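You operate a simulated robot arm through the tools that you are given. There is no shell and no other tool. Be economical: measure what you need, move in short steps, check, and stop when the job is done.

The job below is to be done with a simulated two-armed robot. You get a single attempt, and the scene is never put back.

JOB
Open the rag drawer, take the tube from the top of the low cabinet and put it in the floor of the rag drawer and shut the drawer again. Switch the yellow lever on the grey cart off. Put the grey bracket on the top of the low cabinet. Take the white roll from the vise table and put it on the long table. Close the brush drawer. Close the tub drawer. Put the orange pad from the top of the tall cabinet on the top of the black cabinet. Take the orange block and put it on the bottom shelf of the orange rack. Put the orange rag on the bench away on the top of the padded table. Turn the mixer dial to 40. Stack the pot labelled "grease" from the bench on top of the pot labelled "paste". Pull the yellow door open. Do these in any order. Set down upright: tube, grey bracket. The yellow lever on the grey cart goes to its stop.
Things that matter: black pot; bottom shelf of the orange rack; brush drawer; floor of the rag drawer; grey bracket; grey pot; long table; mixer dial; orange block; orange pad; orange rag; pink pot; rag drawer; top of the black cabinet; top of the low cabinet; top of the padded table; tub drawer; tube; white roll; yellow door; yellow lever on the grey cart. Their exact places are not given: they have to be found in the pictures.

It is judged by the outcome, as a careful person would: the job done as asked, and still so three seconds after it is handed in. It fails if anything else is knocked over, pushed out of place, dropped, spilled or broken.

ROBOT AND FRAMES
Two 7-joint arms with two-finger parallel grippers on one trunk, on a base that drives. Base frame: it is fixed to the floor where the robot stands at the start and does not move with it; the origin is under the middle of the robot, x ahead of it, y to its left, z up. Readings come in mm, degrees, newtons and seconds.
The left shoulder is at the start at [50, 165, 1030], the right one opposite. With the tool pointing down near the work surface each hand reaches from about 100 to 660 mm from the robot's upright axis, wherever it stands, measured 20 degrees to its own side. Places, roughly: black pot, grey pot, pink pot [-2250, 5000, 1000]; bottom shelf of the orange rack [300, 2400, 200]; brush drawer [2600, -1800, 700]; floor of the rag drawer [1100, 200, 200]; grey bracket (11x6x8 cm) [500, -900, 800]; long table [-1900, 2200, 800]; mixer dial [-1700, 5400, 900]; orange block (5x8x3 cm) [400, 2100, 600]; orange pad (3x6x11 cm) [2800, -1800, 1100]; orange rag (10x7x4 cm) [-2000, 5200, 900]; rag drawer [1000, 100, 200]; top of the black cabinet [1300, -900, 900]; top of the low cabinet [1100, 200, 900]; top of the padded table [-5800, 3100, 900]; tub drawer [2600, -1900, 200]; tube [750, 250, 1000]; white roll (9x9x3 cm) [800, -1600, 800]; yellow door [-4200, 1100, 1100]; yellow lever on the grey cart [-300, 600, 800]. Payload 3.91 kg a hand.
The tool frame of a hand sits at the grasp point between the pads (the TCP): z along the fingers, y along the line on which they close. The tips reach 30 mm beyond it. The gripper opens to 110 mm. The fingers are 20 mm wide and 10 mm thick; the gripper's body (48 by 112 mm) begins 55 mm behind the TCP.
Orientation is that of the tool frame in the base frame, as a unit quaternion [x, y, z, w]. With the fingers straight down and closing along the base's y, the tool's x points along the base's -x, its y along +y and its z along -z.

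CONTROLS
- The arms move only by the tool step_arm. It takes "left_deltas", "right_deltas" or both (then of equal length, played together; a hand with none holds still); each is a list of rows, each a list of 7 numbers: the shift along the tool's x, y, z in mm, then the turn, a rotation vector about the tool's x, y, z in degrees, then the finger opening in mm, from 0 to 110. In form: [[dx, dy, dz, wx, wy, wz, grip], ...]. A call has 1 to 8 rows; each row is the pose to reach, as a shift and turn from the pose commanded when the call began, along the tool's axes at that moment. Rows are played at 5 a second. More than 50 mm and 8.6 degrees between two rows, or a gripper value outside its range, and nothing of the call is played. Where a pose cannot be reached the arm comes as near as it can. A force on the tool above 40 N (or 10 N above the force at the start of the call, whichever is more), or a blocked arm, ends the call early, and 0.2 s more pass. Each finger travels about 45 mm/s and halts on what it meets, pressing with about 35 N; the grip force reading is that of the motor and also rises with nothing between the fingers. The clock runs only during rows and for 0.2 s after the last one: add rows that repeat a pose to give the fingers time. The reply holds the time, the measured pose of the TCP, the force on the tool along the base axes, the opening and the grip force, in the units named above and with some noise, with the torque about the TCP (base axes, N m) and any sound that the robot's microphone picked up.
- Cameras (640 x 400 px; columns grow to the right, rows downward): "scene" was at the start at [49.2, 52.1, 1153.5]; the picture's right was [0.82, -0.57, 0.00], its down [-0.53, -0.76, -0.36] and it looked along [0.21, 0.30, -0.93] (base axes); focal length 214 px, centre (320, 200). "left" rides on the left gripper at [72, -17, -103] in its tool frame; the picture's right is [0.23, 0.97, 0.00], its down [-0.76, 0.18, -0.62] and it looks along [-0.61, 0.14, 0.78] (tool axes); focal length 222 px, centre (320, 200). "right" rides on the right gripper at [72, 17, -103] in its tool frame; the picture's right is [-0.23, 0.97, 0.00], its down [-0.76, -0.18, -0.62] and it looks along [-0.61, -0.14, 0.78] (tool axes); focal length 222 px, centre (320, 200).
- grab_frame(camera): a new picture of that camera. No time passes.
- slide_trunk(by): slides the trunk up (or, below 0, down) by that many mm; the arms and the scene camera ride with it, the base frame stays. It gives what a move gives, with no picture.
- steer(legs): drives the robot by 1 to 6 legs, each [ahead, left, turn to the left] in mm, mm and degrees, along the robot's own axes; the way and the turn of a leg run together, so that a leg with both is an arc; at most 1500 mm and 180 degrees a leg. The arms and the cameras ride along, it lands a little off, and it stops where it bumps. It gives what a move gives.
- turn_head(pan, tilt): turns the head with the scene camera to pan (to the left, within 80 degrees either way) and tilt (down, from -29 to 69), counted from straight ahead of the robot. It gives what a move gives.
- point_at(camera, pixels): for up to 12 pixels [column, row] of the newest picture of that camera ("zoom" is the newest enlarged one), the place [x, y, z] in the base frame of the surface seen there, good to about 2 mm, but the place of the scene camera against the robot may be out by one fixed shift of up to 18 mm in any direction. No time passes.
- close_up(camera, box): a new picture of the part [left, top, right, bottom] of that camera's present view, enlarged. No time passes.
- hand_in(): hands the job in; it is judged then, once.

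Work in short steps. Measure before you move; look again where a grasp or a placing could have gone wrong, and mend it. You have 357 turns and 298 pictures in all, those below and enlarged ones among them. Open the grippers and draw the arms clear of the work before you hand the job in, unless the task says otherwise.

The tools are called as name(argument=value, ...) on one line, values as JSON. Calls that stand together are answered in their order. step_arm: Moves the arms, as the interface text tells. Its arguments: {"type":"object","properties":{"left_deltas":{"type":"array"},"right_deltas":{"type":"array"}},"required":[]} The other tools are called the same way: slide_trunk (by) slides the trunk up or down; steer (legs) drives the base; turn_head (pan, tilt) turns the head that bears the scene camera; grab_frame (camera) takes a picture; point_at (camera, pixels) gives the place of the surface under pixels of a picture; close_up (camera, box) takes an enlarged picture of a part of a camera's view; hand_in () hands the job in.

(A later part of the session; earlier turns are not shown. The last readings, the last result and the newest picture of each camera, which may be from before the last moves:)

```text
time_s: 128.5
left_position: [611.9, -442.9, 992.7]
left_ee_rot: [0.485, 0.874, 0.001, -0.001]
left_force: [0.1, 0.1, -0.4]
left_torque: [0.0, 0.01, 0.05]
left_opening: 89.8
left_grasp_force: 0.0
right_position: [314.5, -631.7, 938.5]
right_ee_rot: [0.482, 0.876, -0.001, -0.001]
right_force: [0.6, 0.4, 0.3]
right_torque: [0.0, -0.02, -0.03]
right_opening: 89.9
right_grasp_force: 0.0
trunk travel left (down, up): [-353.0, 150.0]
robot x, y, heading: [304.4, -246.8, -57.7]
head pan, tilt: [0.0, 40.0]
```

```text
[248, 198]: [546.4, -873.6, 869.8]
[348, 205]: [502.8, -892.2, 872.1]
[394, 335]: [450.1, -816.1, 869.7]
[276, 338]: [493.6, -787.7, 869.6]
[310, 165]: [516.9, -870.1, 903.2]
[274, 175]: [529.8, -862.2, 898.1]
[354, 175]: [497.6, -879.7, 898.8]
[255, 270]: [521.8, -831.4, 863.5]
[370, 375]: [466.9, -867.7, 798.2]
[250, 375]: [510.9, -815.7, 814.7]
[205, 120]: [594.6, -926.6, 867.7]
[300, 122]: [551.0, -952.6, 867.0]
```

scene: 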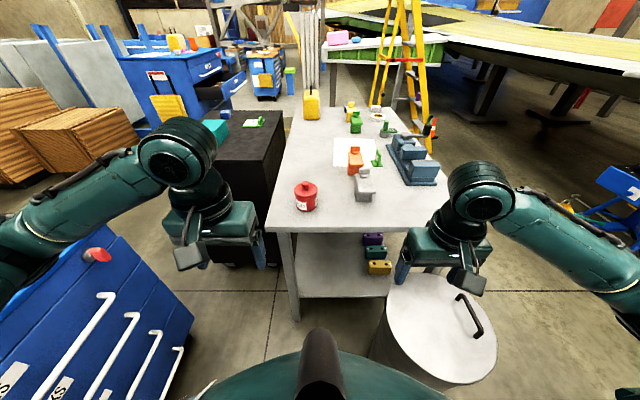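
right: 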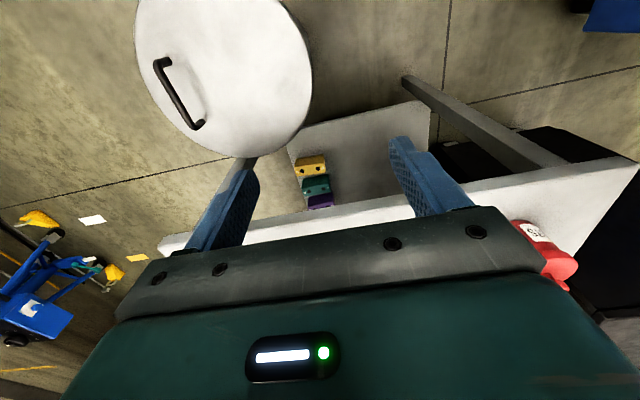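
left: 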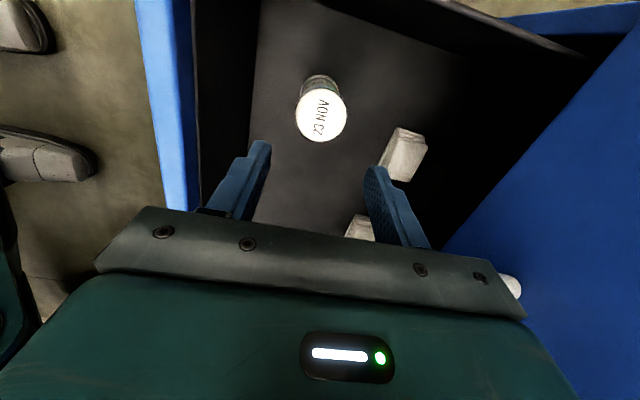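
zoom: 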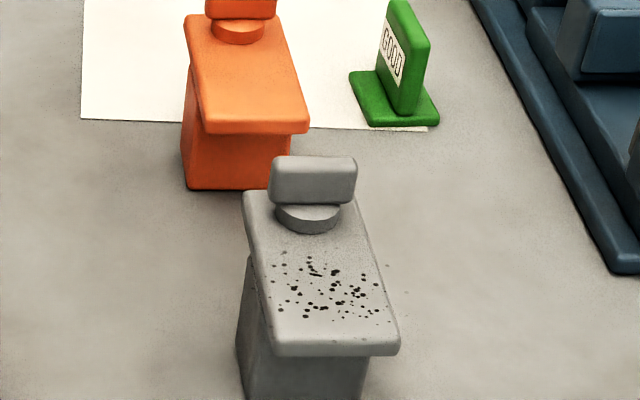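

The slab is ~100×52 mm with its long side along the robot's forward direction — the neutral closing axis fits. I move the right hand above (494,−854).

step_arm(right_deltas=[[-20, 3, -22, 0, 0, 0, 90], [-65, 8, -30, 0, 0, 0, 90], [-110, 13, -30, 0, 0, 0, 90], [-155, 18, -30, 0, 0, 0, 90], [-200, 23, -30, 0, 0, 0, 90], [-245, 28, -30, 0, 0, 0, 90], [-284, 33, -30, 0, 0, 0, 90], [-284, 33, -30, 0, 0, 0, 90]])

grab_frame(camera="right")

```text
time_s: 130.3
left_position: [611.4, -441.7, 993.6]
left_ee_rot: [0.486, 0.874, 0.001, -0.001]
left_force: [-0.1, 0.1, 0.2]
left_torque: [0.03, -0.04, -0.01]
left_opening: 90.1
left_grasp_force: 0.0
right_position: [495.4, -851.6, 970.6]
right_ee_rot: [0.483, 0.876, 0.0, -0.001]
right_force: [-0.1, 0.2, -0.5]
right_torque: [0.02, -0.01, 0.01]
right_opening: 89.8
right_grasp_force: 0.0
trunk travel left (down, up): [-353.0, 150.0]
robot x, y, heading: [311.6, -244.2, -57.7]
head pan, tilt: [0.0, 40.0]
```

```text
227 pictures are left
```

right: 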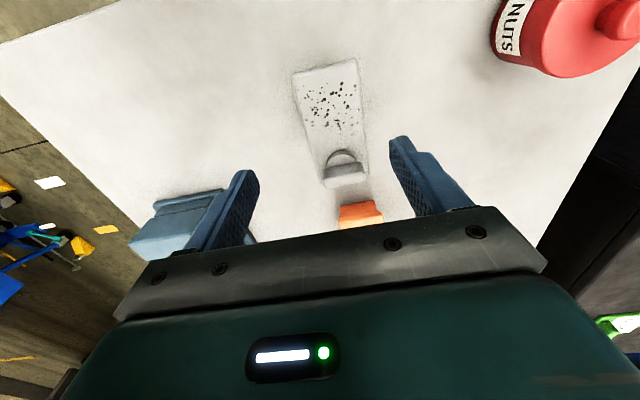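

point_at(camera="right", pixels=[[294, 76], [356, 62], [366, 140], [310, 150], [340, 165], [330, 172], [362, 168], [333, 105], [345, 210], [375, 205]])

```text
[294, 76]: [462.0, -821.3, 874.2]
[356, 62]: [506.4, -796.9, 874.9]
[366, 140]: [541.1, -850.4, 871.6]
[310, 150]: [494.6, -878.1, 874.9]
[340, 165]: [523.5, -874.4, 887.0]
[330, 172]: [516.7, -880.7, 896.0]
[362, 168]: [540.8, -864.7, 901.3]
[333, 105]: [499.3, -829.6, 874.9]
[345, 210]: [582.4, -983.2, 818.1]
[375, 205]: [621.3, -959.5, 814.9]
```

Slab axis heading ≈ −55°, centre ≈(508,−843). I shift 15 mm left, turn −2.8°, descend to z≈860 and close.

step_arm(right_deltas=[[0, 8, 10, 0, 0, -1.4, 90], [0, 15, 40, 0, 0, -2.8, 90], [0, 15, 75, 0, 0, -2.8, 90], [0, 15, 110, 0, 0, -2.8, 90], [0, 15, 110, 0, 0, -2.8, 60], [0, 15, 110, 0, 0, -2.8, 30], [0, 15, 110, 0, 0, -2.8, 30], [0, 15, 110, 0, 0, -2.8, 30]])

grab_frame(camera="right")

```text
time_s: 132.1
left_position: [612.1, -443.0, 993.1]
left_ee_rot: [0.486, 0.874, 0.002, -0.001]
left_force: [0.0, 0.1, 0.0]
left_torque: [0.02, -0.01, 0.02]
left_opening: 90.0
left_grasp_force: 0.2
right_position: [510.2, -846.6, 855.3]
right_ee_rot: [0.461, 0.887, 0.0, -0.001]
right_force: [-0.7, -0.4, -0.1]
right_torque: [-0.03, 0.0, 0.0]
right_opening: 57.0
right_grasp_force: 35.0
trunk travel left (down, up): [-353.0, 150.0]
robot x, y, heading: [306.9, -244.3, -57.8]
head pan, tilt: [0.0, 40.0]
```

```text
226 pictures are left
```

right: 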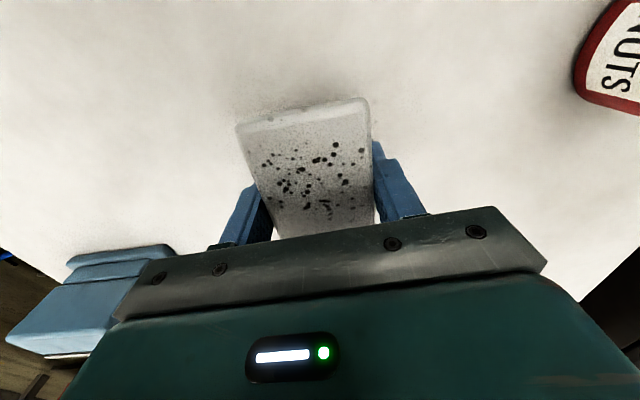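

Gripped at 57 mm. Measure the table height here and lift slowly.

point_at(camera="right", pixels=[[150, 150], [450, 150], [300, 60]])

step_arm(right_deltas=[[0, 0, -10, 0, 0, 0, 30], [0, 0, -30, 0, 0, 0, 30], [0, 0, -60, 0, 0, 0, 30], [0, 0, -100, 0, 0, 0, 30], [0, 0, -130, 0, 0, 0, 30]])

grab_frame(camera="scene")

```text
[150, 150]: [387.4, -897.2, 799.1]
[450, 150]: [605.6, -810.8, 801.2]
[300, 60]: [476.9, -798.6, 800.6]
```

```text
time_s: 133.3
left_position: [611.2, -442.8, 993.1]
left_ee_rot: [0.486, 0.874, 0.0, -0.002]
left_force: [0.4, -0.3, -0.3]
left_torque: [-0.01, -0.01, 0.02]
left_opening: 90.0
left_grasp_force: 0.0
right_position: [508.1, -846.4, 987.0]
right_ee_rot: [0.461, 0.888, 0.0, -0.001]
right_force: [-0.1, -0.3, -3.6]
right_torque: [0.04, 0.01, -0.01]
right_opening: 56.8
right_grasp_force: 35.0
trunk travel left (down, up): [-353.0, 150.0]
robot x, y, heading: [308.0, -248.4, -57.6]
head pan, tilt: [0.0, 40.0]
```

```text
225 pictures are left
```

scene: 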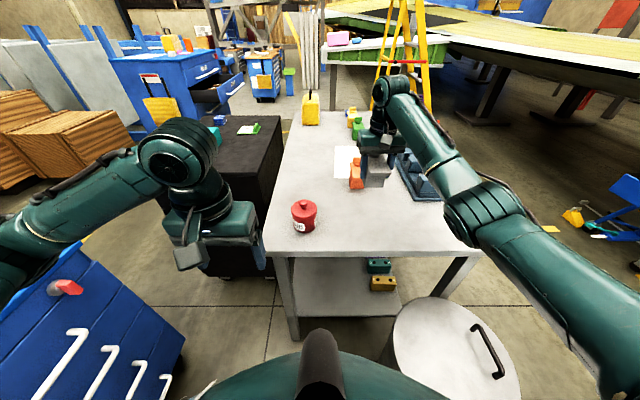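

Bracket held (3.6 N). I retract the arm and rotate the robot to face the low cabinet.

step_arm(right_deltas=[[40, 0, 0, 0, 0, 0, 30], [85, 0, 0, 0, 0, 0, 30], [130, 0, 0, 0, 0, 0, 30], [175, 0, 0, 0, 0, 0, 30], [220, 0, 0, 0, 0, 0, 30], [250, 0, 0, 0, 0, 0, 30]])

steer(legs=[[0, 0, 90.1], [90, -60, 0]])

turn_head(pan=-10, tilt=40)

grab_frame(camera="scene")

```text
time_s: 134.7
left_position: [610.4, -444.5, 993.7]
left_ee_rot: [0.486, 0.874, 0.0, -0.001]
left_force: [0.2, 0.4, -0.6]
left_torque: [0.02, 0.0, -0.01]
left_opening: 89.7
left_grasp_force: 0.0
right_position: [361.7, -641.0, 987.1]
right_ee_rot: [0.46, 0.888, 0.0, -0.001]
right_force: [0.2, -0.2, -2.8]
right_torque: [0.01, -0.03, 0.05]
right_opening: 56.8
right_grasp_force: 35.3
trunk travel left (down, up): [-353.0, 150.0]
robot x, y, heading: [306.2, -248.2, -58.0]
head pan, tilt: [0.0, 40.0]
```

```text
time_s: 139.6
left_position: [617.8, 50.0, 992.8]
left_ee_rot: [-0.266, 0.964, 0.0, -0.001]
left_force: [0.5, 0.8, 0.4]
left_torque: [0.03, 0.04, 0.01]
left_opening: 90.1
left_grasp_force: 0.1
right_position: [812.0, -202.9, 986.5]
right_ee_rot: [-0.292, 0.956, -0.001, -0.001]
right_force: [1.0, 0.3, -3.5]
right_torque: [-0.03, 0.02, 0.03]
right_opening: 56.5
right_grasp_force: 35.6
trunk travel left (down, up): [-353.0, 150.0]
robot x, y, heading: [418.2, -250.8, 31.1]
head pan, tilt: [0.0, 40.0]
```

```text
time_s: 140.4
left_position: [617.9, 50.3, 994.0]
left_ee_rot: [-0.265, 0.964, 0.0, -0.001]
left_force: [0.6, 0.6, -0.4]
left_torque: [0.02, 0.01, -0.01]
left_opening: 90.0
left_grasp_force: 0.0
right_position: [812.5, -202.1, 987.1]
right_ee_rot: [-0.292, 0.956, -0.001, -0.001]
right_force: [0.5, -0.3, -3.7]
right_torque: [0.0, 0.03, 0.01]
right_opening: 56.5
right_grasp_force: 34.8
trunk travel left (down, up): [-353.0, 150.0]
robot x, y, heading: [414.6, -250.9, 31.2]
head pan, tilt: [-10.0, 40.0]
```

```text
224 pictures are left
```

scene: 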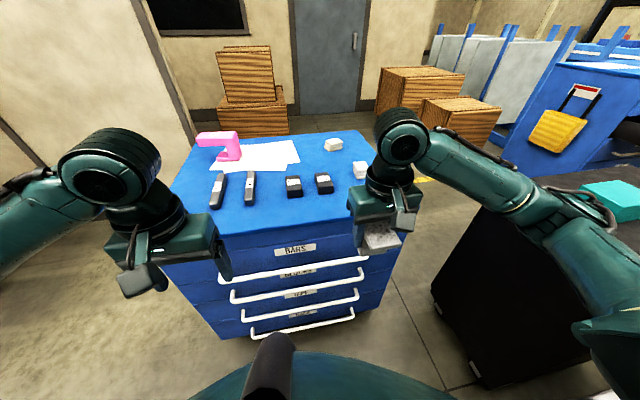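

I measure free spots on the cabinet top: around (310,215) and the boxes.

point_at(camera="scene", pixels=[[310, 215], [335, 212], [293, 197], [324, 193], [305, 232], [360, 178], [340, 190], [250, 205]])

```text
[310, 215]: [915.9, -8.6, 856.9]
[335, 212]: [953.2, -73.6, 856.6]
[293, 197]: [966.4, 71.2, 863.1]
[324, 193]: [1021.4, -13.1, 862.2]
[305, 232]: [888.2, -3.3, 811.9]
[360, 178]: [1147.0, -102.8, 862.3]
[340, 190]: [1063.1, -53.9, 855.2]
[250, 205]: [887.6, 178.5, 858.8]
```

Free spot at about (1031,−103). I drive 60 mm forward and move the bracket over it.

steer(legs=[[60, 0, 0]])

step_arm(right_deltas=[[-40, -8, 0, 0, 0, 0, 30], [-80, -17, 0, 0, 0, 0, 30], [-120, -25, 0, 0, 0, 0, 30], [-150, -32, 0, 0, 0, 0, 30], [-176, -37, 0, 0, 0, 0, 30], [-176, -37, 30, 0, 0, 0, 30], [-176, -37, 30, 0, 0, 0, 30]])

grab_frame(camera="right")

point_at(camera="right", pixels=[[450, 150], [200, 120], [320, 60], [300, 100]])

```text
time_s: 141.3
left_position: [669.5, 81.2, 992.7]
left_ee_rot: [-0.266, 0.964, 0.0, -0.003]
left_force: [-0.9, 0.6, -0.5]
left_torque: [-0.02, -0.01, -0.02]
left_opening: 90.2
left_grasp_force: 0.1
right_position: [861.9, -171.0, 987.6]
right_ee_rot: [-0.292, 0.956, 0.0, -0.001]
right_force: [0.3, 0.8, -3.9]
right_torque: [-0.06, 0.05, 0.03]
right_opening: 56.7
right_grasp_force: 35.1
trunk travel left (down, up): [-353.0, 150.0]
robot x, y, heading: [465.5, -217.5, 31.2]
head pan, tilt: [-10.0, 40.0]
```

```text
time_s: 142.9
left_position: [668.5, 81.3, 993.4]
left_ee_rot: [-0.265, 0.964, -0.001, -0.002]
left_force: [-0.1, -0.4, 0.3]
left_torque: [-0.01, 0.01, 0.01]
left_opening: 90.2
left_grasp_force: 0.0
right_position: [1029.5, -105.2, 957.4]
right_ee_rot: [-0.293, 0.956, 0.0, -0.001]
right_force: [0.4, 0.0, -3.2]
right_torque: [-0.01, 0.0, 0.01]
right_opening: 56.6
right_grasp_force: 34.4
trunk travel left (down, up): [-353.0, 150.0]
robot x, y, heading: [468.9, -218.7, 31.3]
head pan, tilt: [-10.0, 40.0]
```

```text
223 pictures are left
```

right: 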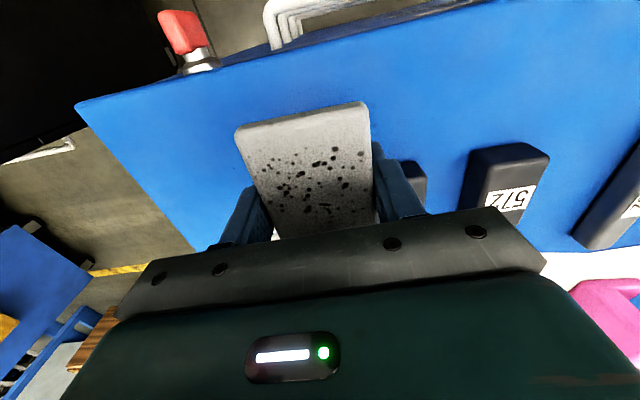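

```text
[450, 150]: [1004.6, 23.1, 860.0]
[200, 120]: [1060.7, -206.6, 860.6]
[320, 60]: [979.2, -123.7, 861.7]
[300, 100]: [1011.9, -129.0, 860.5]
```

Surface z≈860.5; I check the nearby box at (412,170).

point_at(camera="right", pixels=[[412, 165], [424, 170], [403, 165], [130, 130]])

```text
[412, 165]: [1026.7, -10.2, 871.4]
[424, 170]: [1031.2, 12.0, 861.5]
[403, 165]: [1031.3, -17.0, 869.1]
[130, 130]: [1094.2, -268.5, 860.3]
```

Clear by 70 mm. I lower 40 mm, watching force.

step_arm(right_deltas=[[0, 0, 20, 0, 0, 0, 30], [0, 0, 33, 0, 0, 0, 30], [0, 0, 38, 0, 0, 0, 30], [0, 0, 41, 0, 0, 0, 30], [0, 0, 41, 0, 0, 0, 30]])

```text
time_s: 144.1
left_position: [669.2, 80.9, 994.1]
left_ee_rot: [-0.266, 0.964, -0.001, -0.002]
left_force: [-0.5, 0.7, -0.4]
left_torque: [0.02, 0.04, 0.01]
left_opening: 90.2
left_grasp_force: 0.1
right_position: [1028.7, -104.7, 915.3]
right_ee_rot: [-0.292, 0.956, 0.0, 0.0]
right_force: [0.8, 0.2, -2.7]
right_torque: [-0.03, -0.01, -0.02]
right_opening: 56.6
right_grasp_force: 34.9
trunk travel left (down, up): [-353.0, 150.0]
robot x, y, heading: [467.5, -222.6, 31.3]
head pan, tilt: [-10.0, 40.0]
```

Nearly down; 3 mm more, then release.

step_arm(right_deltas=[[0, 0, 1.5, 0, 0, 0, 30], [0, 0, 3, 0, 0, 0, 30], [0, 0, 3, 0, 0, 0, 57], [0, 0, 3, 0, 0, 0, 64], [0, 0, 3, 0, 0, 0, 74], [0, 0, 3, 0, 0, 0, 74]])

step_arm(right_deltas=[[0, 0, -20, 0, 0, 0, 74], [0, 0, -60, 0, 0, 0, 74], [0, 0, -100, 0, 0, 0, 74], [50, 0, -100, 0, 0, 0, 74], [100, 0, -100, 0, 0, 0, 74], [150, 0, -100, 0, 0, 0, 74]])

grab_frame(camera="scene")

```text
time_s: 145.5
left_position: [668.6, 81.3, 993.6]
left_ee_rot: [-0.266, 0.964, -0.001, -0.002]
left_force: [0.6, 0.4, -0.5]
left_torque: [-0.02, 0.02, 0.02]
left_opening: 90.1
left_grasp_force: 0.0
right_position: [1030.0, -104.2, 913.6]
right_ee_rot: [-0.292, 0.956, 0.0, 0.0]
right_force: [-0.6, 0.3, 0.3]
right_torque: [-0.01, 0.02, 0.0]
right_opening: 74.1
right_grasp_force: 0.0
trunk travel left (down, up): [-353.0, 150.0]
robot x, y, heading: [468.8, -219.2, 31.3]
head pan, tilt: [-10.0, 40.0]
```

```text
time_s: 146.9
left_position: [668.1, 80.5, 993.4]
left_ee_rot: [-0.266, 0.964, -0.001, -0.002]
left_force: [-0.3, 0.0, 0.1]
left_torque: [0.0, -0.01, 0.03]
left_opening: 89.9
left_grasp_force: 0.0
right_position: [902.3, -187.7, 1013.7]
right_ee_rot: [-0.291, 0.957, -0.001, 0.0]
right_force: [0.2, -0.2, -0.2]
right_torque: [0.01, 0.03, -0.01]
right_opening: 73.9
right_grasp_force: 0.0
trunk travel left (down, up): [-353.0, 150.0]
robot x, y, heading: [465.2, -219.2, 31.3]
head pan, tilt: [-10.0, 40.0]
```

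```text
222 pictures are left
```

scene: 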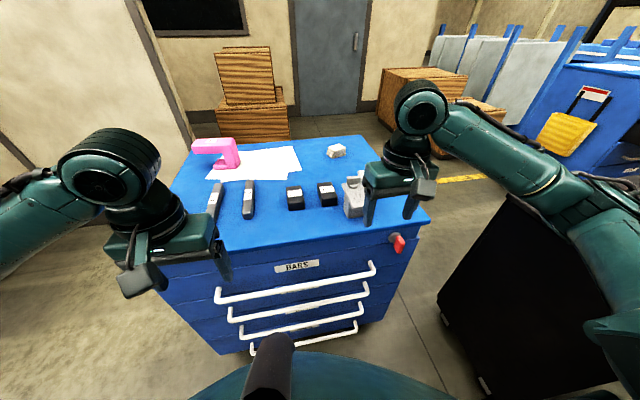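

Bracket stands on the low cabinet. Next I plan the way to the tall cabinet; I look right/ahead and tuck the arms back.

steer(legs=[[-150, 40, 0]])

step_arm(right_deltas=[[20, 30, 0, 0, 0, 0, 74], [40, 60, 0, 0, 0, 0, 74], [60, 60, 0, 0, 0, 0, 74]], left_deltas=[[0, 0, 0, 0, 0, 0, 90], [0, 0, 0, 0, 0, 0, 90], [0, 0, 0, 0, 0, 0, 90]])

turn_head(pan=-65, tilt=25)

grab_frame(camera="scene")

```text
time_s: 148.3
left_position: [518.4, 35.9, 994.0]
left_ee_rot: [-0.264, 0.964, -0.001, -0.003]
left_force: [-0.2, -0.5, 0.2]
left_torque: [0.03, -0.02, -0.01]
left_opening: 90.1
left_grasp_force: 0.0
right_position: [752.0, -233.3, 1013.3]
right_ee_rot: [-0.292, 0.956, 0.0, 0.0]
right_force: [-0.5, -0.4, 0.8]
right_torque: [0.0, -0.02, -0.02]
right_opening: 74.1
right_grasp_force: 0.0
trunk travel left (down, up): [-353.0, 150.0]
robot x, y, heading: [313.5, -263.9, 30.9]
head pan, tilt: [-10.0, 40.0]
```

```text
time_s: 149.1
left_position: [519.3, 35.5, 993.9]
left_ee_rot: [-0.264, 0.964, -0.001, -0.002]
left_force: [-0.4, 0.4, -0.3]
left_torque: [0.0, 0.0, 0.0]
left_opening: 89.9
left_grasp_force: 0.1
right_position: [670.1, -216.3, 1015.1]
right_ee_rot: [-0.292, 0.956, -0.001, 0.0]
right_force: [-0.5, -0.1, -0.4]
right_torque: [0.03, -0.01, -0.02]
right_opening: 73.9
right_grasp_force: 0.1
trunk travel left (down, up): [-353.0, 150.0]
robot x, y, heading: [318.3, -261.8, 30.9]
head pan, tilt: [-10.0, 40.0]
```

```text
time_s: 150.4
left_position: [518.4, 35.6, 994.4]
left_ee_rot: [-0.265, 0.964, 0.0, -0.002]
left_force: [0.5, 0.4, 0.4]
left_torque: [0.0, 0.01, 0.0]
left_opening: 89.9
left_grasp_force: 0.0
right_position: [670.5, -216.5, 1014.8]
right_ee_rot: [-0.291, 0.957, -0.001, -0.001]
right_force: [-0.1, 0.2, -0.1]
right_torque: [0.01, 0.01, -0.01]
right_opening: 73.8
right_grasp_force: 0.1
trunk travel left (down, up): [-353.0, 150.0]
robot x, y, heading: [315.9, -262.7, 31.2]
head pan, tilt: [-65.0, 25.0]
```

```text
221 pictures are left
```

scene: 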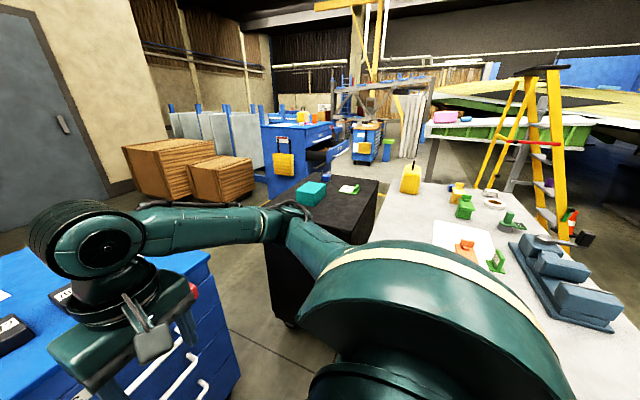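

Measure cabinet corners and obstacles.

point_at(camera="scene", pixels=[[268, 185], [300, 175], [325, 168], [346, 160], [268, 128], [325, 125], [366, 160], [292, 322], [268, 215], [375, 180], [220, 200], [178, 198]])

close_up(camera="scene", box=[230, 80, 430, 210])

```text
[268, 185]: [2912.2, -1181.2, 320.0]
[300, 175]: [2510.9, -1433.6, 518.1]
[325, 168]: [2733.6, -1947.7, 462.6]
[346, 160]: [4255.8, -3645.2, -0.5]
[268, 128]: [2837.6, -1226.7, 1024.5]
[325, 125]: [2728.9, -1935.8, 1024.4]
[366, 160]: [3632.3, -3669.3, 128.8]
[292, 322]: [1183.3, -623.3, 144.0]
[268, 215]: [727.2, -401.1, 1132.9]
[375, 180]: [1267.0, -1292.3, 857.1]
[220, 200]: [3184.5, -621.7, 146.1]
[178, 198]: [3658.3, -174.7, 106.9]
```

```text
3.08 times, centred on (330, 145) of scene
```

zoom: 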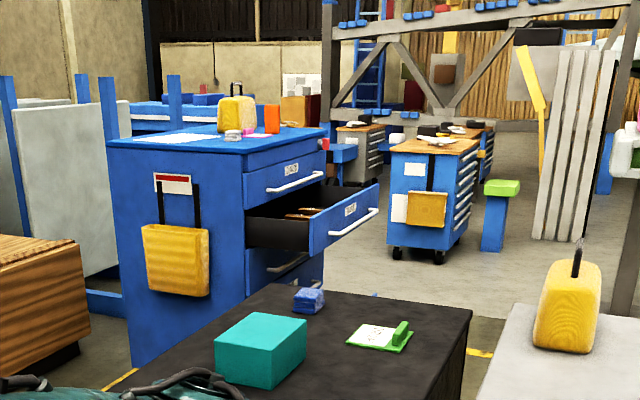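

The gap between low and black cabinets is only ~340 mm; I look for the way around the right side of the vise table.

steer(legs=[[-200, 150, 0], [0, 0, -120]])

turn_head(pan=0, tilt=25)

grab_frame(camera="scene")

```text
time_s: 157.4
left_position: [210.7, -571.8, 993.5]
left_ee_rot: [0.717, 0.697, 0.001, -0.002]
left_force: [0.7, 0.2, -0.6]
left_torque: [0.0, 0.0, 0.02]
left_opening: 90.2
left_grasp_force: 0.0
right_position: [-83.9, -565.7, 1014.3]
right_ee_rot: [0.698, 0.716, -0.001, -0.001]
right_force: [0.2, -0.2, 0.5]
right_torque: [0.03, 0.01, -0.03]
right_opening: 73.9
right_grasp_force: 0.0
trunk travel left (down, up): [-353.0, 150.0]
robot x, y, heading: [66.9, -243.9, -91.2]
head pan, tilt: [-65.0, 25.0]
```

```text
time_s: 158.8
left_position: [210.4, -571.7, 994.0]
left_ee_rot: [0.717, 0.697, 0.001, -0.001]
left_force: [-0.7, 0.0, 0.0]
left_torque: [-0.03, -0.03, -0.02]
left_opening: 90.2
left_grasp_force: 0.0
right_position: [-83.3, -565.6, 1014.5]
right_ee_rot: [0.697, 0.717, 0.0, -0.001]
right_force: [0.7, -0.6, -0.2]
right_torque: [0.02, 0.03, -0.01]
right_opening: 74.2
right_grasp_force: 0.0
trunk travel left (down, up): [-353.0, 150.0]
robot x, y, heading: [64.2, -244.2, -91.3]
head pan, tilt: [0.0, 25.0]
```

```text
219 pictures are left
```

scene: 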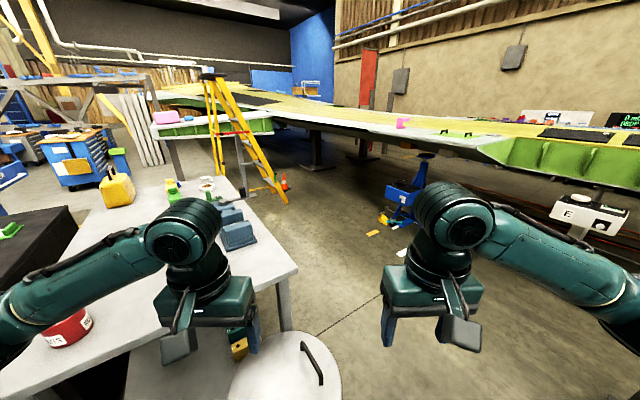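

Measure ladder feet, drum, table corners, wing edge height, jack.

point_at(camera="scene", pixels=[[286, 202], [222, 176], [283, 186], [298, 268], [245, 185], [303, 128], [460, 150], [400, 215], [232, 360], [285, 345], [340, 390], [290, 330]])

close_up(camera="scene", box=[0, 60, 320, 260])

```text
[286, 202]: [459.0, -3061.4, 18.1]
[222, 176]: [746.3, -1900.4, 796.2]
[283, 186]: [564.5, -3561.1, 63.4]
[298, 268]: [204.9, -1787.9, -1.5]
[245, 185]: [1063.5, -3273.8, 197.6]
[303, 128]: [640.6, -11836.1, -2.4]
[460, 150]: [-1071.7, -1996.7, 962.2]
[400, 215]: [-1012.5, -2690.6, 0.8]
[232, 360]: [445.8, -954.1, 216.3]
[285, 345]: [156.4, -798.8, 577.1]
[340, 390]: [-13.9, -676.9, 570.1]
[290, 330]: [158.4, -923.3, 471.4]
```

```text
2.00 times, centred on (160, 160) of scene
```

zoom: 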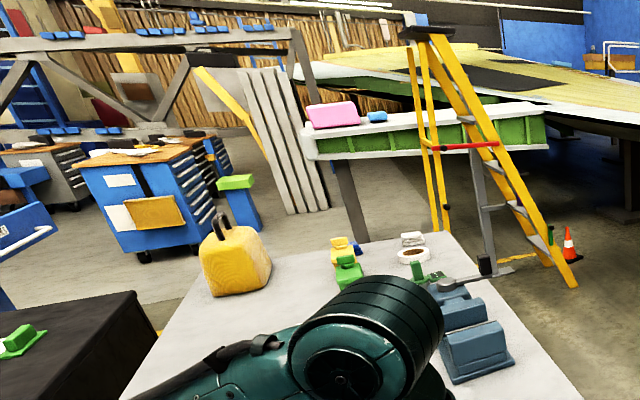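

Route: right past the drum, then along the table's right side. I drive in legs.

steer(legs=[[0, -420, 0], [700, 0, 0], [600, 200, 0]])

grab_frame(camera="scene")

```text
time_s: 169.5
left_position: [-35.4, -1842.1, 994.3]
left_ee_rot: [0.715, 0.699, 0.001, -0.001]
left_force: [0.0, 0.1, -0.5]
left_torque: [-0.02, 0.02, 0.0]
left_opening: 90.4
left_grasp_force: 0.0
right_position: [-330.2, -1836.9, 1014.7]
right_ee_rot: [0.696, 0.718, 0.0, -0.001]
right_force: [0.3, -0.6, 0.4]
right_torque: [0.02, 0.0, 0.0]
right_opening: 73.9
right_grasp_force: 0.1
trunk travel left (down, up): [-353.0, 150.0]
robot x, y, heading: [-182.2, -1510.9, -91.0]
head pan, tilt: [0.0, 25.0]
```

```text
217 pictures are left
```

scene: 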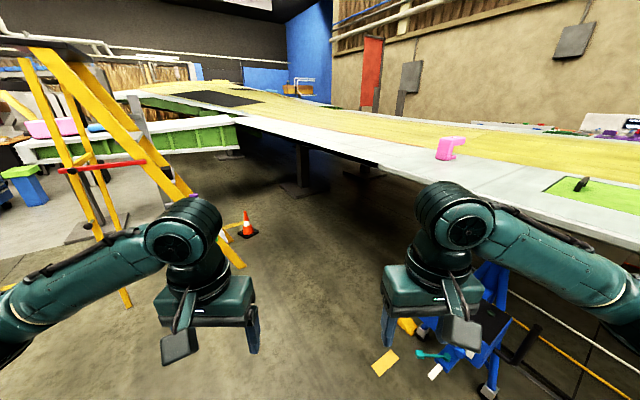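

I look left toward the table's far end and the tall cabinet.

turn_head(pan=60, tilt=25)

grab_frame(camera="scene")

```text
time_s: 170.8
left_position: [-36.6, -1840.7, 994.0]
left_ee_rot: [0.715, 0.699, 0.002, -0.001]
left_force: [-0.3, 0.0, 0.1]
left_torque: [0.01, -0.01, 0.01]
left_opening: 90.0
left_grasp_force: 0.1
right_position: [-330.6, -1836.8, 1014.3]
right_ee_rot: [0.695, 0.719, -0.001, -0.001]
right_force: [0.6, 0.5, 0.1]
right_torque: [0.01, 0.03, 0.03]
right_opening: 74.1
right_grasp_force: 0.0
trunk travel left (down, up): [-353.0, 150.0]
robot x, y, heading: [-182.2, -1509.1, -90.9]
head pan, tilt: [60.0, 25.0]
```

```text
216 pictures are left
```

scene: 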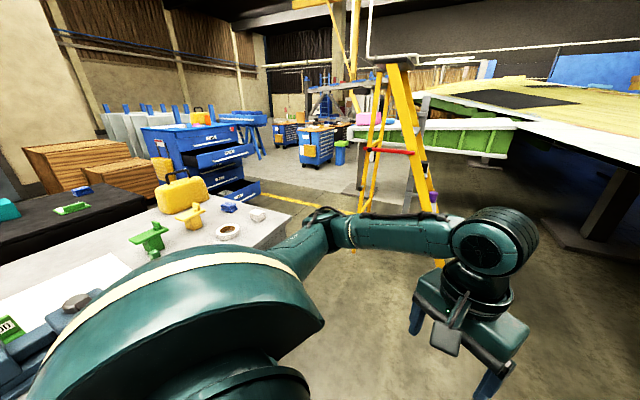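

Measure ladder, table end, tall-cabinet drawers.

point_at(camera="scene", pixels=[[362, 210], [372, 200], [440, 262], [292, 222], [182, 175], [258, 183], [258, 150], [243, 128], [143, 130], [340, 160], [228, 233], [252, 115]])

close_up(camera="scene", box=[120, 90, 320, 240])

```text
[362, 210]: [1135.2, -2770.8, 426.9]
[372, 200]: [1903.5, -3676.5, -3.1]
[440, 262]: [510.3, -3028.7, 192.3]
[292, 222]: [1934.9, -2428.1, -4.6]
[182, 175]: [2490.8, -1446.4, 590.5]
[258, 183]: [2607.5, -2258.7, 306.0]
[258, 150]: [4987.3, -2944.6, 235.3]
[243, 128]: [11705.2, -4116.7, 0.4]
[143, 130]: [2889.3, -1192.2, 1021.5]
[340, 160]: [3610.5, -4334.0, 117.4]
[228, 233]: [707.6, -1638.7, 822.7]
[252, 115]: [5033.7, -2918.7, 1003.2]
```

```text
2.67 times, centred on (220, 165) of scene
```

zoom: 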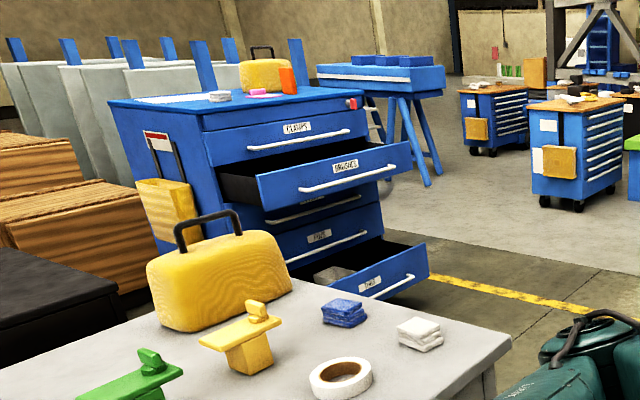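

Measure the drawer panels in the zoom.

point_at(camera="zoom", pixels=[[215, 145], [350, 120], [265, 195], [405, 160], [325, 290], [420, 270], [300, 188], [345, 172], [290, 80], [500, 340], [385, 255], [270, 240]])

```text
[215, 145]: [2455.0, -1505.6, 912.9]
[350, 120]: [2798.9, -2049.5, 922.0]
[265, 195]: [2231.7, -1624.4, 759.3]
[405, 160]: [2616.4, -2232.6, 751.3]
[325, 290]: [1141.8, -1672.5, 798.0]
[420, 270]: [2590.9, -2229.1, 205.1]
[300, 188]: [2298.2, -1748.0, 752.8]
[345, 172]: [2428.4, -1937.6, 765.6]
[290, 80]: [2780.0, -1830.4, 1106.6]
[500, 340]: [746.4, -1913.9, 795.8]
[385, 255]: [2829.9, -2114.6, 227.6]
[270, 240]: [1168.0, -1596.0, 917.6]
```

The tall cabinet's face has the same orientation as the low one (normal 32°). I drive around the table end between table and ladder.

steer(legs=[[750, 350, 0], [0, 0, 76], [743, 54, 0]])

turn_head(pan=0, tilt=25)

grab_frame(camera="scene")

```text
time_s: 180.8
left_position: [962.2, -2283.6, 996.2]
left_ee_rot: [0.135, 0.991, -0.002, 0.002]
left_force: [-0.3, 1.0, -0.2]
left_torque: [-0.01, -0.01, -0.01]
left_opening: 89.8
left_grasp_force: 0.2
right_position: [882.3, -2571.3, 1012.7]
right_ee_rot: [0.114, 0.993, -0.005, -0.007]
right_force: [-0.1, 0.2, 0.7]
right_torque: [0.01, 0.01, 0.03]
right_opening: 73.9
right_grasp_force: 0.0
trunk travel left (down, up): [-353.0, 150.0]
robot x, y, heading: [609.7, -2352.4, -15.0]
head pan, tilt: [60.0, 25.0]
stopped in leg 3: the robot was blocked; the commanded pose is now the measured one
```

```text
time_s: 182.1
left_position: [960.0, -2284.5, 997.1]
left_ee_rot: [0.133, 0.991, -0.003, 0.004]
left_force: [-0.3, 0.1, 0.2]
left_torque: [0.01, 0.01, -0.02]
left_opening: 90.0
left_grasp_force: 0.1
right_position: [881.4, -2572.4, 1013.4]
right_ee_rot: [0.115, 0.993, -0.005, -0.006]
right_force: [-0.5, 0.4, 0.7]
right_torque: [0.01, -0.02, 0.02]
right_opening: 74.0
right_grasp_force: 0.1
trunk travel left (down, up): [-353.0, 150.0]
robot x, y, heading: [608.5, -2355.1, -15.0]
head pan, tilt: [0.0, 25.0]
```

```text
214 pictures are left
```

scene: 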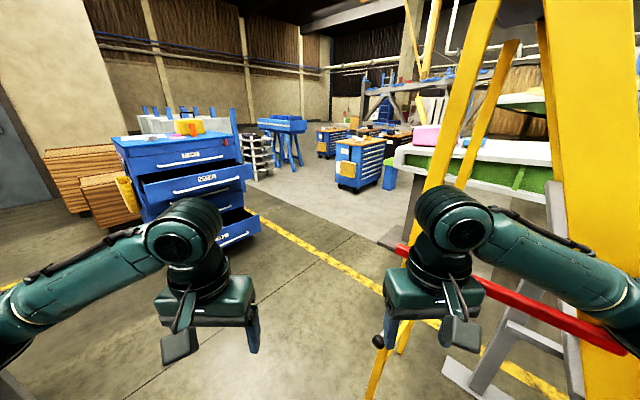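

Blocked — the ladder is right at the right arm. I measure it before moving.

point_at(camera="scene", pixels=[[376, 390], [402, 345], [480, 150], [455, 100], [405, 252], [500, 285], [388, 335], [445, 370], [560, 200]])

turn_head(pan=-50, tilt=35)

grab_frame(camera="scene")

```text
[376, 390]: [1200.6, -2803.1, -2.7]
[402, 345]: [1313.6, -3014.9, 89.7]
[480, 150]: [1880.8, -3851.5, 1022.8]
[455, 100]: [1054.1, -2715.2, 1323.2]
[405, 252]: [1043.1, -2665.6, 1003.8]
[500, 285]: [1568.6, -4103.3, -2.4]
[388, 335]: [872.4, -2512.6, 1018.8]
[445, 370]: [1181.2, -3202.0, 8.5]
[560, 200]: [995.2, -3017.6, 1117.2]
```

```text
time_s: 183.3
left_position: [959.2, -2284.1, 997.8]
left_ee_rot: [0.134, 0.991, -0.004, 0.004]
left_force: [-0.9, 0.0, -0.3]
left_torque: [0.0, 0.01, 0.02]
left_opening: 90.1
left_grasp_force: 0.0
right_position: [881.4, -2571.8, 1013.2]
right_ee_rot: [0.113, 0.994, -0.005, -0.006]
right_force: [-0.1, 0.4, 0.9]
right_torque: [0.01, 0.05, 0.0]
right_opening: 74.1
right_grasp_force: 0.0
trunk travel left (down, up): [-353.0, 150.0]
robot x, y, heading: [609.4, -2349.2, -15.0]
head pan, tilt: [-50.0, 35.0]
```

```text
213 pictures are left
```

scene: 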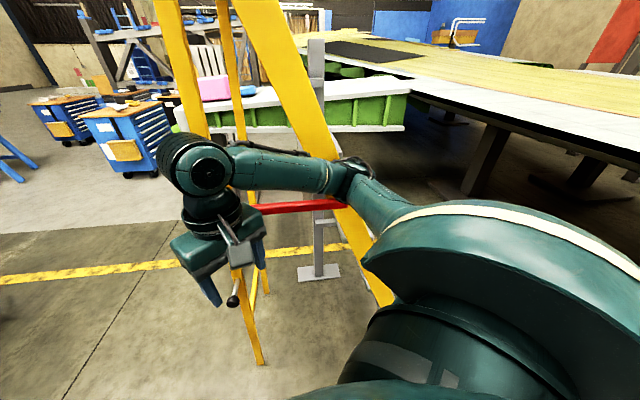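

The right elbow touches the ladder rail. I back off left-rearward, then will pass the lane strafing with the arms over the table.

steer(legs=[[-90, 40, 0]])

grab_frame(camera="scene")

```text
time_s: 184.4
left_position: [891.6, -2229.3, 993.9]
left_ee_rot: [0.133, 0.991, 0.001, -0.002]
left_force: [-0.3, -0.8, 0.2]
left_torque: [-0.03, -0.06, 0.01]
left_opening: 90.0
left_grasp_force: 0.0
right_position: [813.1, -2516.3, 1009.7]
right_ee_rot: [0.113, 0.994, -0.001, -0.012]
right_force: [-0.2, -0.8, 0.5]
right_torque: [-0.02, 0.04, 0.02]
right_opening: 74.0
right_grasp_force: 0.0
trunk travel left (down, up): [-353.0, 150.0]
robot x, y, heading: [534.2, -2293.2, -15.0]
head pan, tilt: [-50.0, 35.0]
```

```text
212 pictures are left
```

scene: 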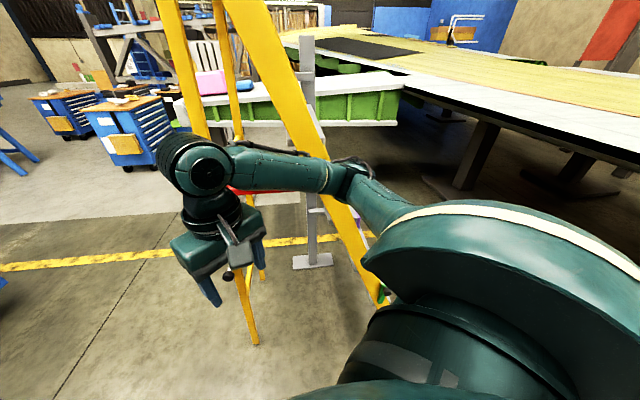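

Ladder stands. Back off further and rotate to face the table end (heading ~121°).

steer(legs=[[-220, 10, 0], [0, 0, 136]])

turn_head(pan=0, tilt=35)

grab_frame(camera="scene")

```text
time_s: 191.9
left_position: [12.8, -2041.5, 994.6]
left_ee_rot: [0.884, -0.468, 0.001, 0.002]
left_force: [0.7, 0.2, -0.2]
left_torque: [0.0, 0.01, -0.06]
left_opening: 90.1
left_grasp_force: 0.2
right_position: [260.1, -1873.5, 1008.7]
right_ee_rot: [0.893, -0.45, 0.011, 0.004]
right_force: [0.1, 0.4, 0.3]
right_torque: [0.01, 0.0, -0.03]
right_opening: 73.9
right_grasp_force: 0.0
trunk travel left (down, up): [-353.0, 150.0]
robot x, y, heading: [326.3, -2223.4, 124.6]
head pan, tilt: [-50.0, 35.0]
```

```text
time_s: 193.1
left_position: [12.9, -2041.0, 993.7]
left_ee_rot: [0.884, -0.468, 0.001, 0.001]
left_force: [0.0, -0.3, -0.7]
left_torque: [0.01, 0.0, 0.0]
left_opening: 89.9
left_grasp_force: 0.1
right_position: [259.0, -1873.3, 1009.3]
right_ee_rot: [0.893, -0.45, 0.011, 0.004]
right_force: [-0.5, 0.3, 0.5]
right_torque: [0.0, -0.02, 0.0]
right_opening: 73.9
right_grasp_force: 0.1
trunk travel left (down, up): [-353.0, 150.0]
robot x, y, heading: [327.5, -2224.0, 124.7]
head pan, tilt: [0.0, 35.0]
```

```text
211 pictures are left
```

scene: 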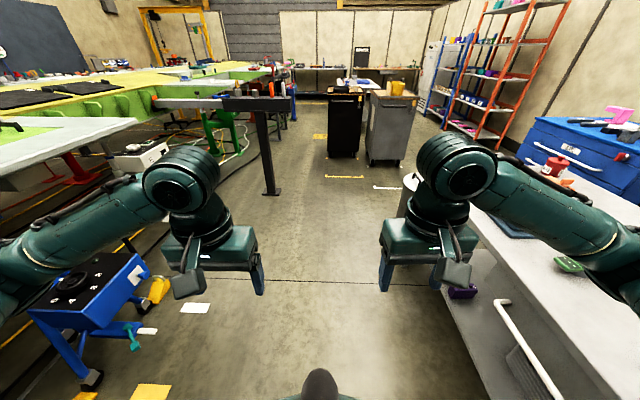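

I back 370 mm away from the end line and strafe right along the table end, arms above the table.

steer(legs=[[-370, 0, 0], [0, 0, -3.5], [0, -600, 0]])

grab_frame(camera="scene")

```text
time_s: 201.2
left_position: [753.7, -2014.1, 993.6]
left_ee_rot: [0.869, -0.494, 0.0, 0.001]
left_force: [-0.4, 0.5, 0.2]
left_torque: [0.0, -0.01, 0.0]
left_opening: 89.9
left_grasp_force: 0.2
right_position: [1009.2, -1861.2, 1009.1]
right_ee_rot: [0.878, -0.478, 0.01, 0.004]
right_force: [-0.3, 1.2, 0.4]
right_torque: [0.02, 0.0, 0.0]
right_opening: 74.0
right_grasp_force: 0.0
trunk travel left (down, up): [-353.0, 150.0]
robot x, y, heading: [1054.8, -2216.2, 121.2]
head pan, tilt: [0.0, 35.0]
```

```text
210 pictures are left
```

scene: 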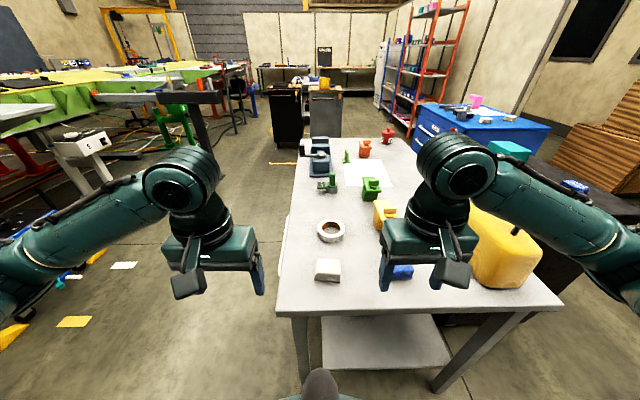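

The white roll lies at (331,231) — I'll take it on the way back. I go on to the tall cabinet and turn to face it.

steer(legs=[[0, -400, 0], [0, 0, -89], [250, -440, 0]])

grab_frame(camera="scene")

```text
time_s: 213.1
left_position: [2039.6, -1947.7, 993.6]
left_ee_rot: [-0.271, 0.963, 0.001, -0.002]
left_force: [-0.1, 0.9, 0.1]
left_torque: [0.01, 0.0, -0.02]
left_opening: 90.0
left_grasp_force: 0.0
right_position: [2196.9, -2200.8, 1008.6]
right_ee_rot: [-0.292, 0.956, -0.006, -0.01]
right_force: [-0.2, -0.2, 0.1]
right_torque: [-0.01, 0.02, 0.0]
right_opening: 74.0
right_grasp_force: 0.1
trunk travel left (down, up): [-353.0, 150.0]
robot x, y, heading: [1839.6, -2251.4, 31.9]
head pan, tilt: [0.0, 35.0]
```

```text
209 pictures are left
```

scene: 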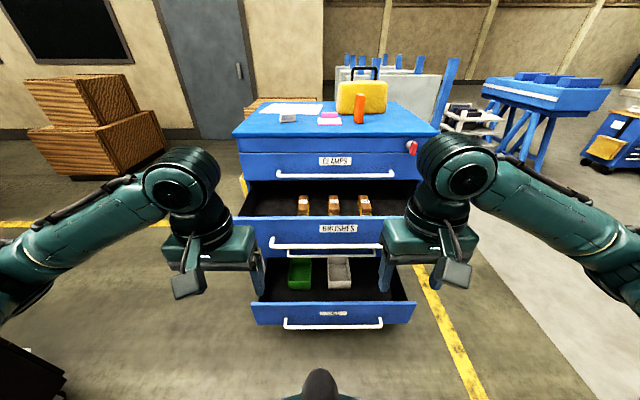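

I measure panels, handles and the pad.

point_at(camera="scene", pixels=[[270, 225], [380, 220], [338, 229], [330, 247], [330, 308], [275, 307], [400, 305], [333, 326], [359, 96], [359, 110], [355, 122], [338, 161]])

close_up(camera="scene", box=[220, 60, 440, 200])

```text
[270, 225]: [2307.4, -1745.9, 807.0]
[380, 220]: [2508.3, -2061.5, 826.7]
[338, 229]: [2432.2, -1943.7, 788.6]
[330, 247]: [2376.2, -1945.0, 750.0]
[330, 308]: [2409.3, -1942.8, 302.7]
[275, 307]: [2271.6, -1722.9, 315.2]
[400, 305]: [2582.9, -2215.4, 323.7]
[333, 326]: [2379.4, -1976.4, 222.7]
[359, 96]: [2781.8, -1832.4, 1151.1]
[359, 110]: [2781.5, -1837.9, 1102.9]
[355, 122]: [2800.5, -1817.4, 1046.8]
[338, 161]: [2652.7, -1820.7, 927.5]
```

```text
2.86 times, centred on (330, 130) of scene
```

zoom: 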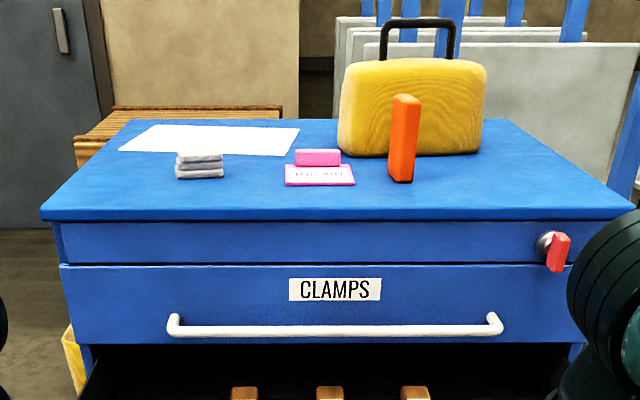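

Brush panel at n≈1025 (z 690–835), tub panel at n≈1006. I lower the trunk 130 mm, then pitch the right hand forward 60° and extend it, fingers closed, to push the brush drawer.

slide_trunk(by=-130)

step_arm(right_deltas=[[-30, 6, 8, 0, -7.5, 0, 50], [-60, 12, 16, 0, -15, 0, 30], [-90, 18, 24, 0, -22.5, 0, 10], [-120, 24, 32, 0, -30, 0, 3], [-150, 30, 40, 0, -37.5, 0, 3], [-180, 36, 48, 0, -45, 0, 3], [-210, 43, 56, 0, -52.5, 0, 3], [-240, 50, 66, 0, -60, 0, 3]])

grab_frame(camera="scene")

```text
time_s: 214.7
left_position: [2040.4, -1947.4, 863.9]
left_ee_rot: [-0.271, 0.963, 0.001, -0.002]
left_force: [0.3, -0.5, -0.3]
left_torque: [-0.01, 0.0, -0.03]
left_opening: 89.9
left_grasp_force: 0.0
right_position: [2196.0, -2200.9, 879.2]
right_ee_rot: [-0.291, 0.957, -0.005, -0.01]
right_force: [-0.7, -0.2, -0.1]
right_torque: [0.02, 0.0, 0.0]
right_opening: 73.9
right_grasp_force: 0.0
trunk travel left (down, up): [-223.0, 280.0]
robot x, y, heading: [1840.4, -2252.4, 32.0]
head pan, tilt: [0.0, 35.0]
```

```text
time_s: 216.5
left_position: [2040.5, -1946.9, 863.9]
left_ee_rot: [-0.271, 0.963, 0.0, -0.003]
left_force: [-0.2, 0.3, 0.8]
left_torque: [-0.01, 0.01, 0.04]
left_opening: 90.0
left_grasp_force: 0.1
right_position: [2368.4, -2025.2, 805.1]
right_ee_rot: [-0.255, 0.833, 0.141, 0.47]
right_force: [-0.9, 0.5, -0.5]
right_torque: [-0.01, 0.03, -0.03]
right_opening: 3.0
right_grasp_force: 0.0
trunk travel left (down, up): [-223.0, 280.0]
robot x, y, heading: [1842.4, -2251.2, 32.1]
head pan, tilt: [0.0, 35.0]
```

```text
207 pictures are left
```

scene: 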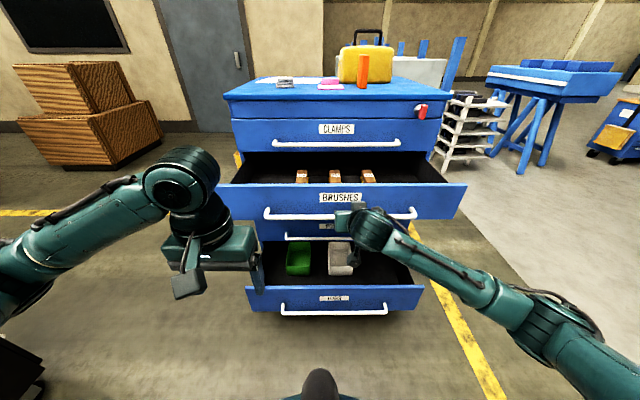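

Tip at z≈790, between bar and panel top. I extend the arm 75 mm more to touch the panel.

step_arm(right_deltas=[[-13, 0, 21, 0, 0, 0, 3], [-26, 0, 43, 0, 0, 0, 3], [-39, 0, 64, 0, 0, 0, 3]])

steer(legs=[[100, 0, 0]])

grab_frame(camera="scene")

```text
time_s: 217.3
left_position: [2040.1, -1946.6, 863.0]
left_ee_rot: [-0.272, 0.962, 0.001, -0.002]
left_force: [-0.3, 0.2, -0.2]
left_torque: [0.0, 0.0, 0.0]
left_opening: 90.0
left_grasp_force: 0.1
right_position: [2428.6, -1983.5, 806.6]
right_ee_rot: [-0.254, 0.834, 0.14, 0.47]
right_force: [-0.4, -0.1, -0.5]
right_torque: [-0.05, 0.02, 0.02]
right_opening: 2.9
right_grasp_force: 0.1
trunk travel left (down, up): [-223.0, 280.0]
robot x, y, heading: [1839.9, -2250.5, 31.5]
head pan, tilt: [0.0, 35.0]
```

```text
time_s: 218.4
left_position: [2125.5, -1895.2, 864.1]
left_ee_rot: [-0.27, 0.963, 0.0, -0.002]
left_force: [0.7, -0.1, 0.2]
left_torque: [0.03, 0.0, -0.03]
left_opening: 90.1
left_grasp_force: 0.1
right_position: [2514.3, -1932.7, 806.4]
right_ee_rot: [-0.255, 0.834, 0.141, 0.469]
right_force: [0.0, 0.1, -0.3]
right_torque: [0.01, 0.01, -0.01]
right_opening: 3.1
right_grasp_force: 0.1
trunk travel left (down, up): [-223.0, 280.0]
robot x, y, heading: [1925.7, -2198.4, 31.9]
head pan, tilt: [0.0, 35.0]
```

```text
206 pictures are left
```

scene: 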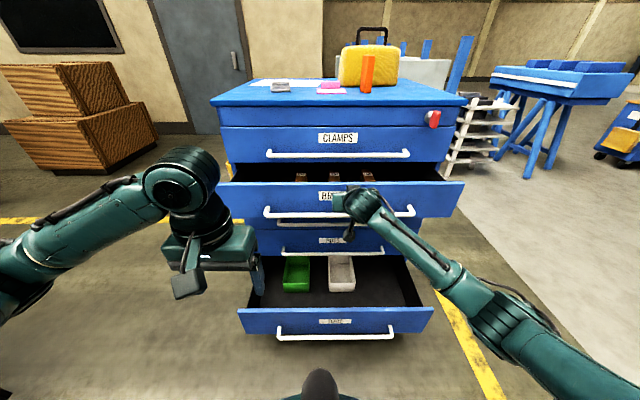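

The brush drawer is moving in. Push another 145 mm.

steer(legs=[[110, 0, 0], [40, 0, 0]])

grab_frame(camera="scene")

```text
time_s: 220.1
left_position: [2253.9, -1816.2, 863.9]
left_ee_rot: [-0.27, 0.963, 0.0, -0.002]
left_force: [-0.1, -0.7, 0.5]
left_torque: [0.02, -0.01, 0.0]
left_opening: 90.0
left_grasp_force: 0.1
right_position: [2641.4, -1853.7, 806.6]
right_ee_rot: [-0.254, 0.834, 0.14, 0.469]
right_force: [-1.0, -0.4, -0.8]
right_torque: [0.0, -0.02, -0.02]
right_opening: 3.1
right_grasp_force: 0.1
trunk travel left (down, up): [-223.0, 280.0]
robot x, y, heading: [2054.0, -2120.4, 31.8]
head pan, tilt: [0.0, 35.0]
```

```text
205 pictures are left
```

scene: 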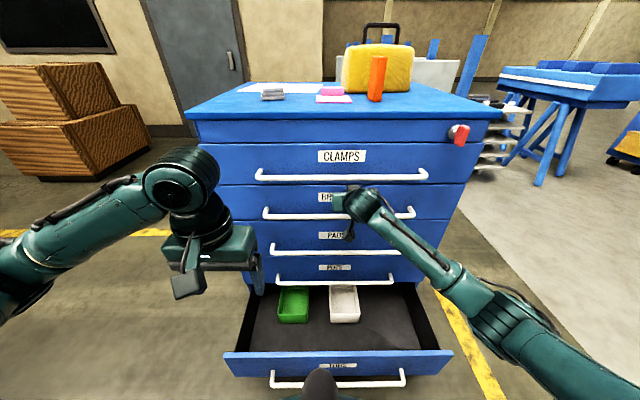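

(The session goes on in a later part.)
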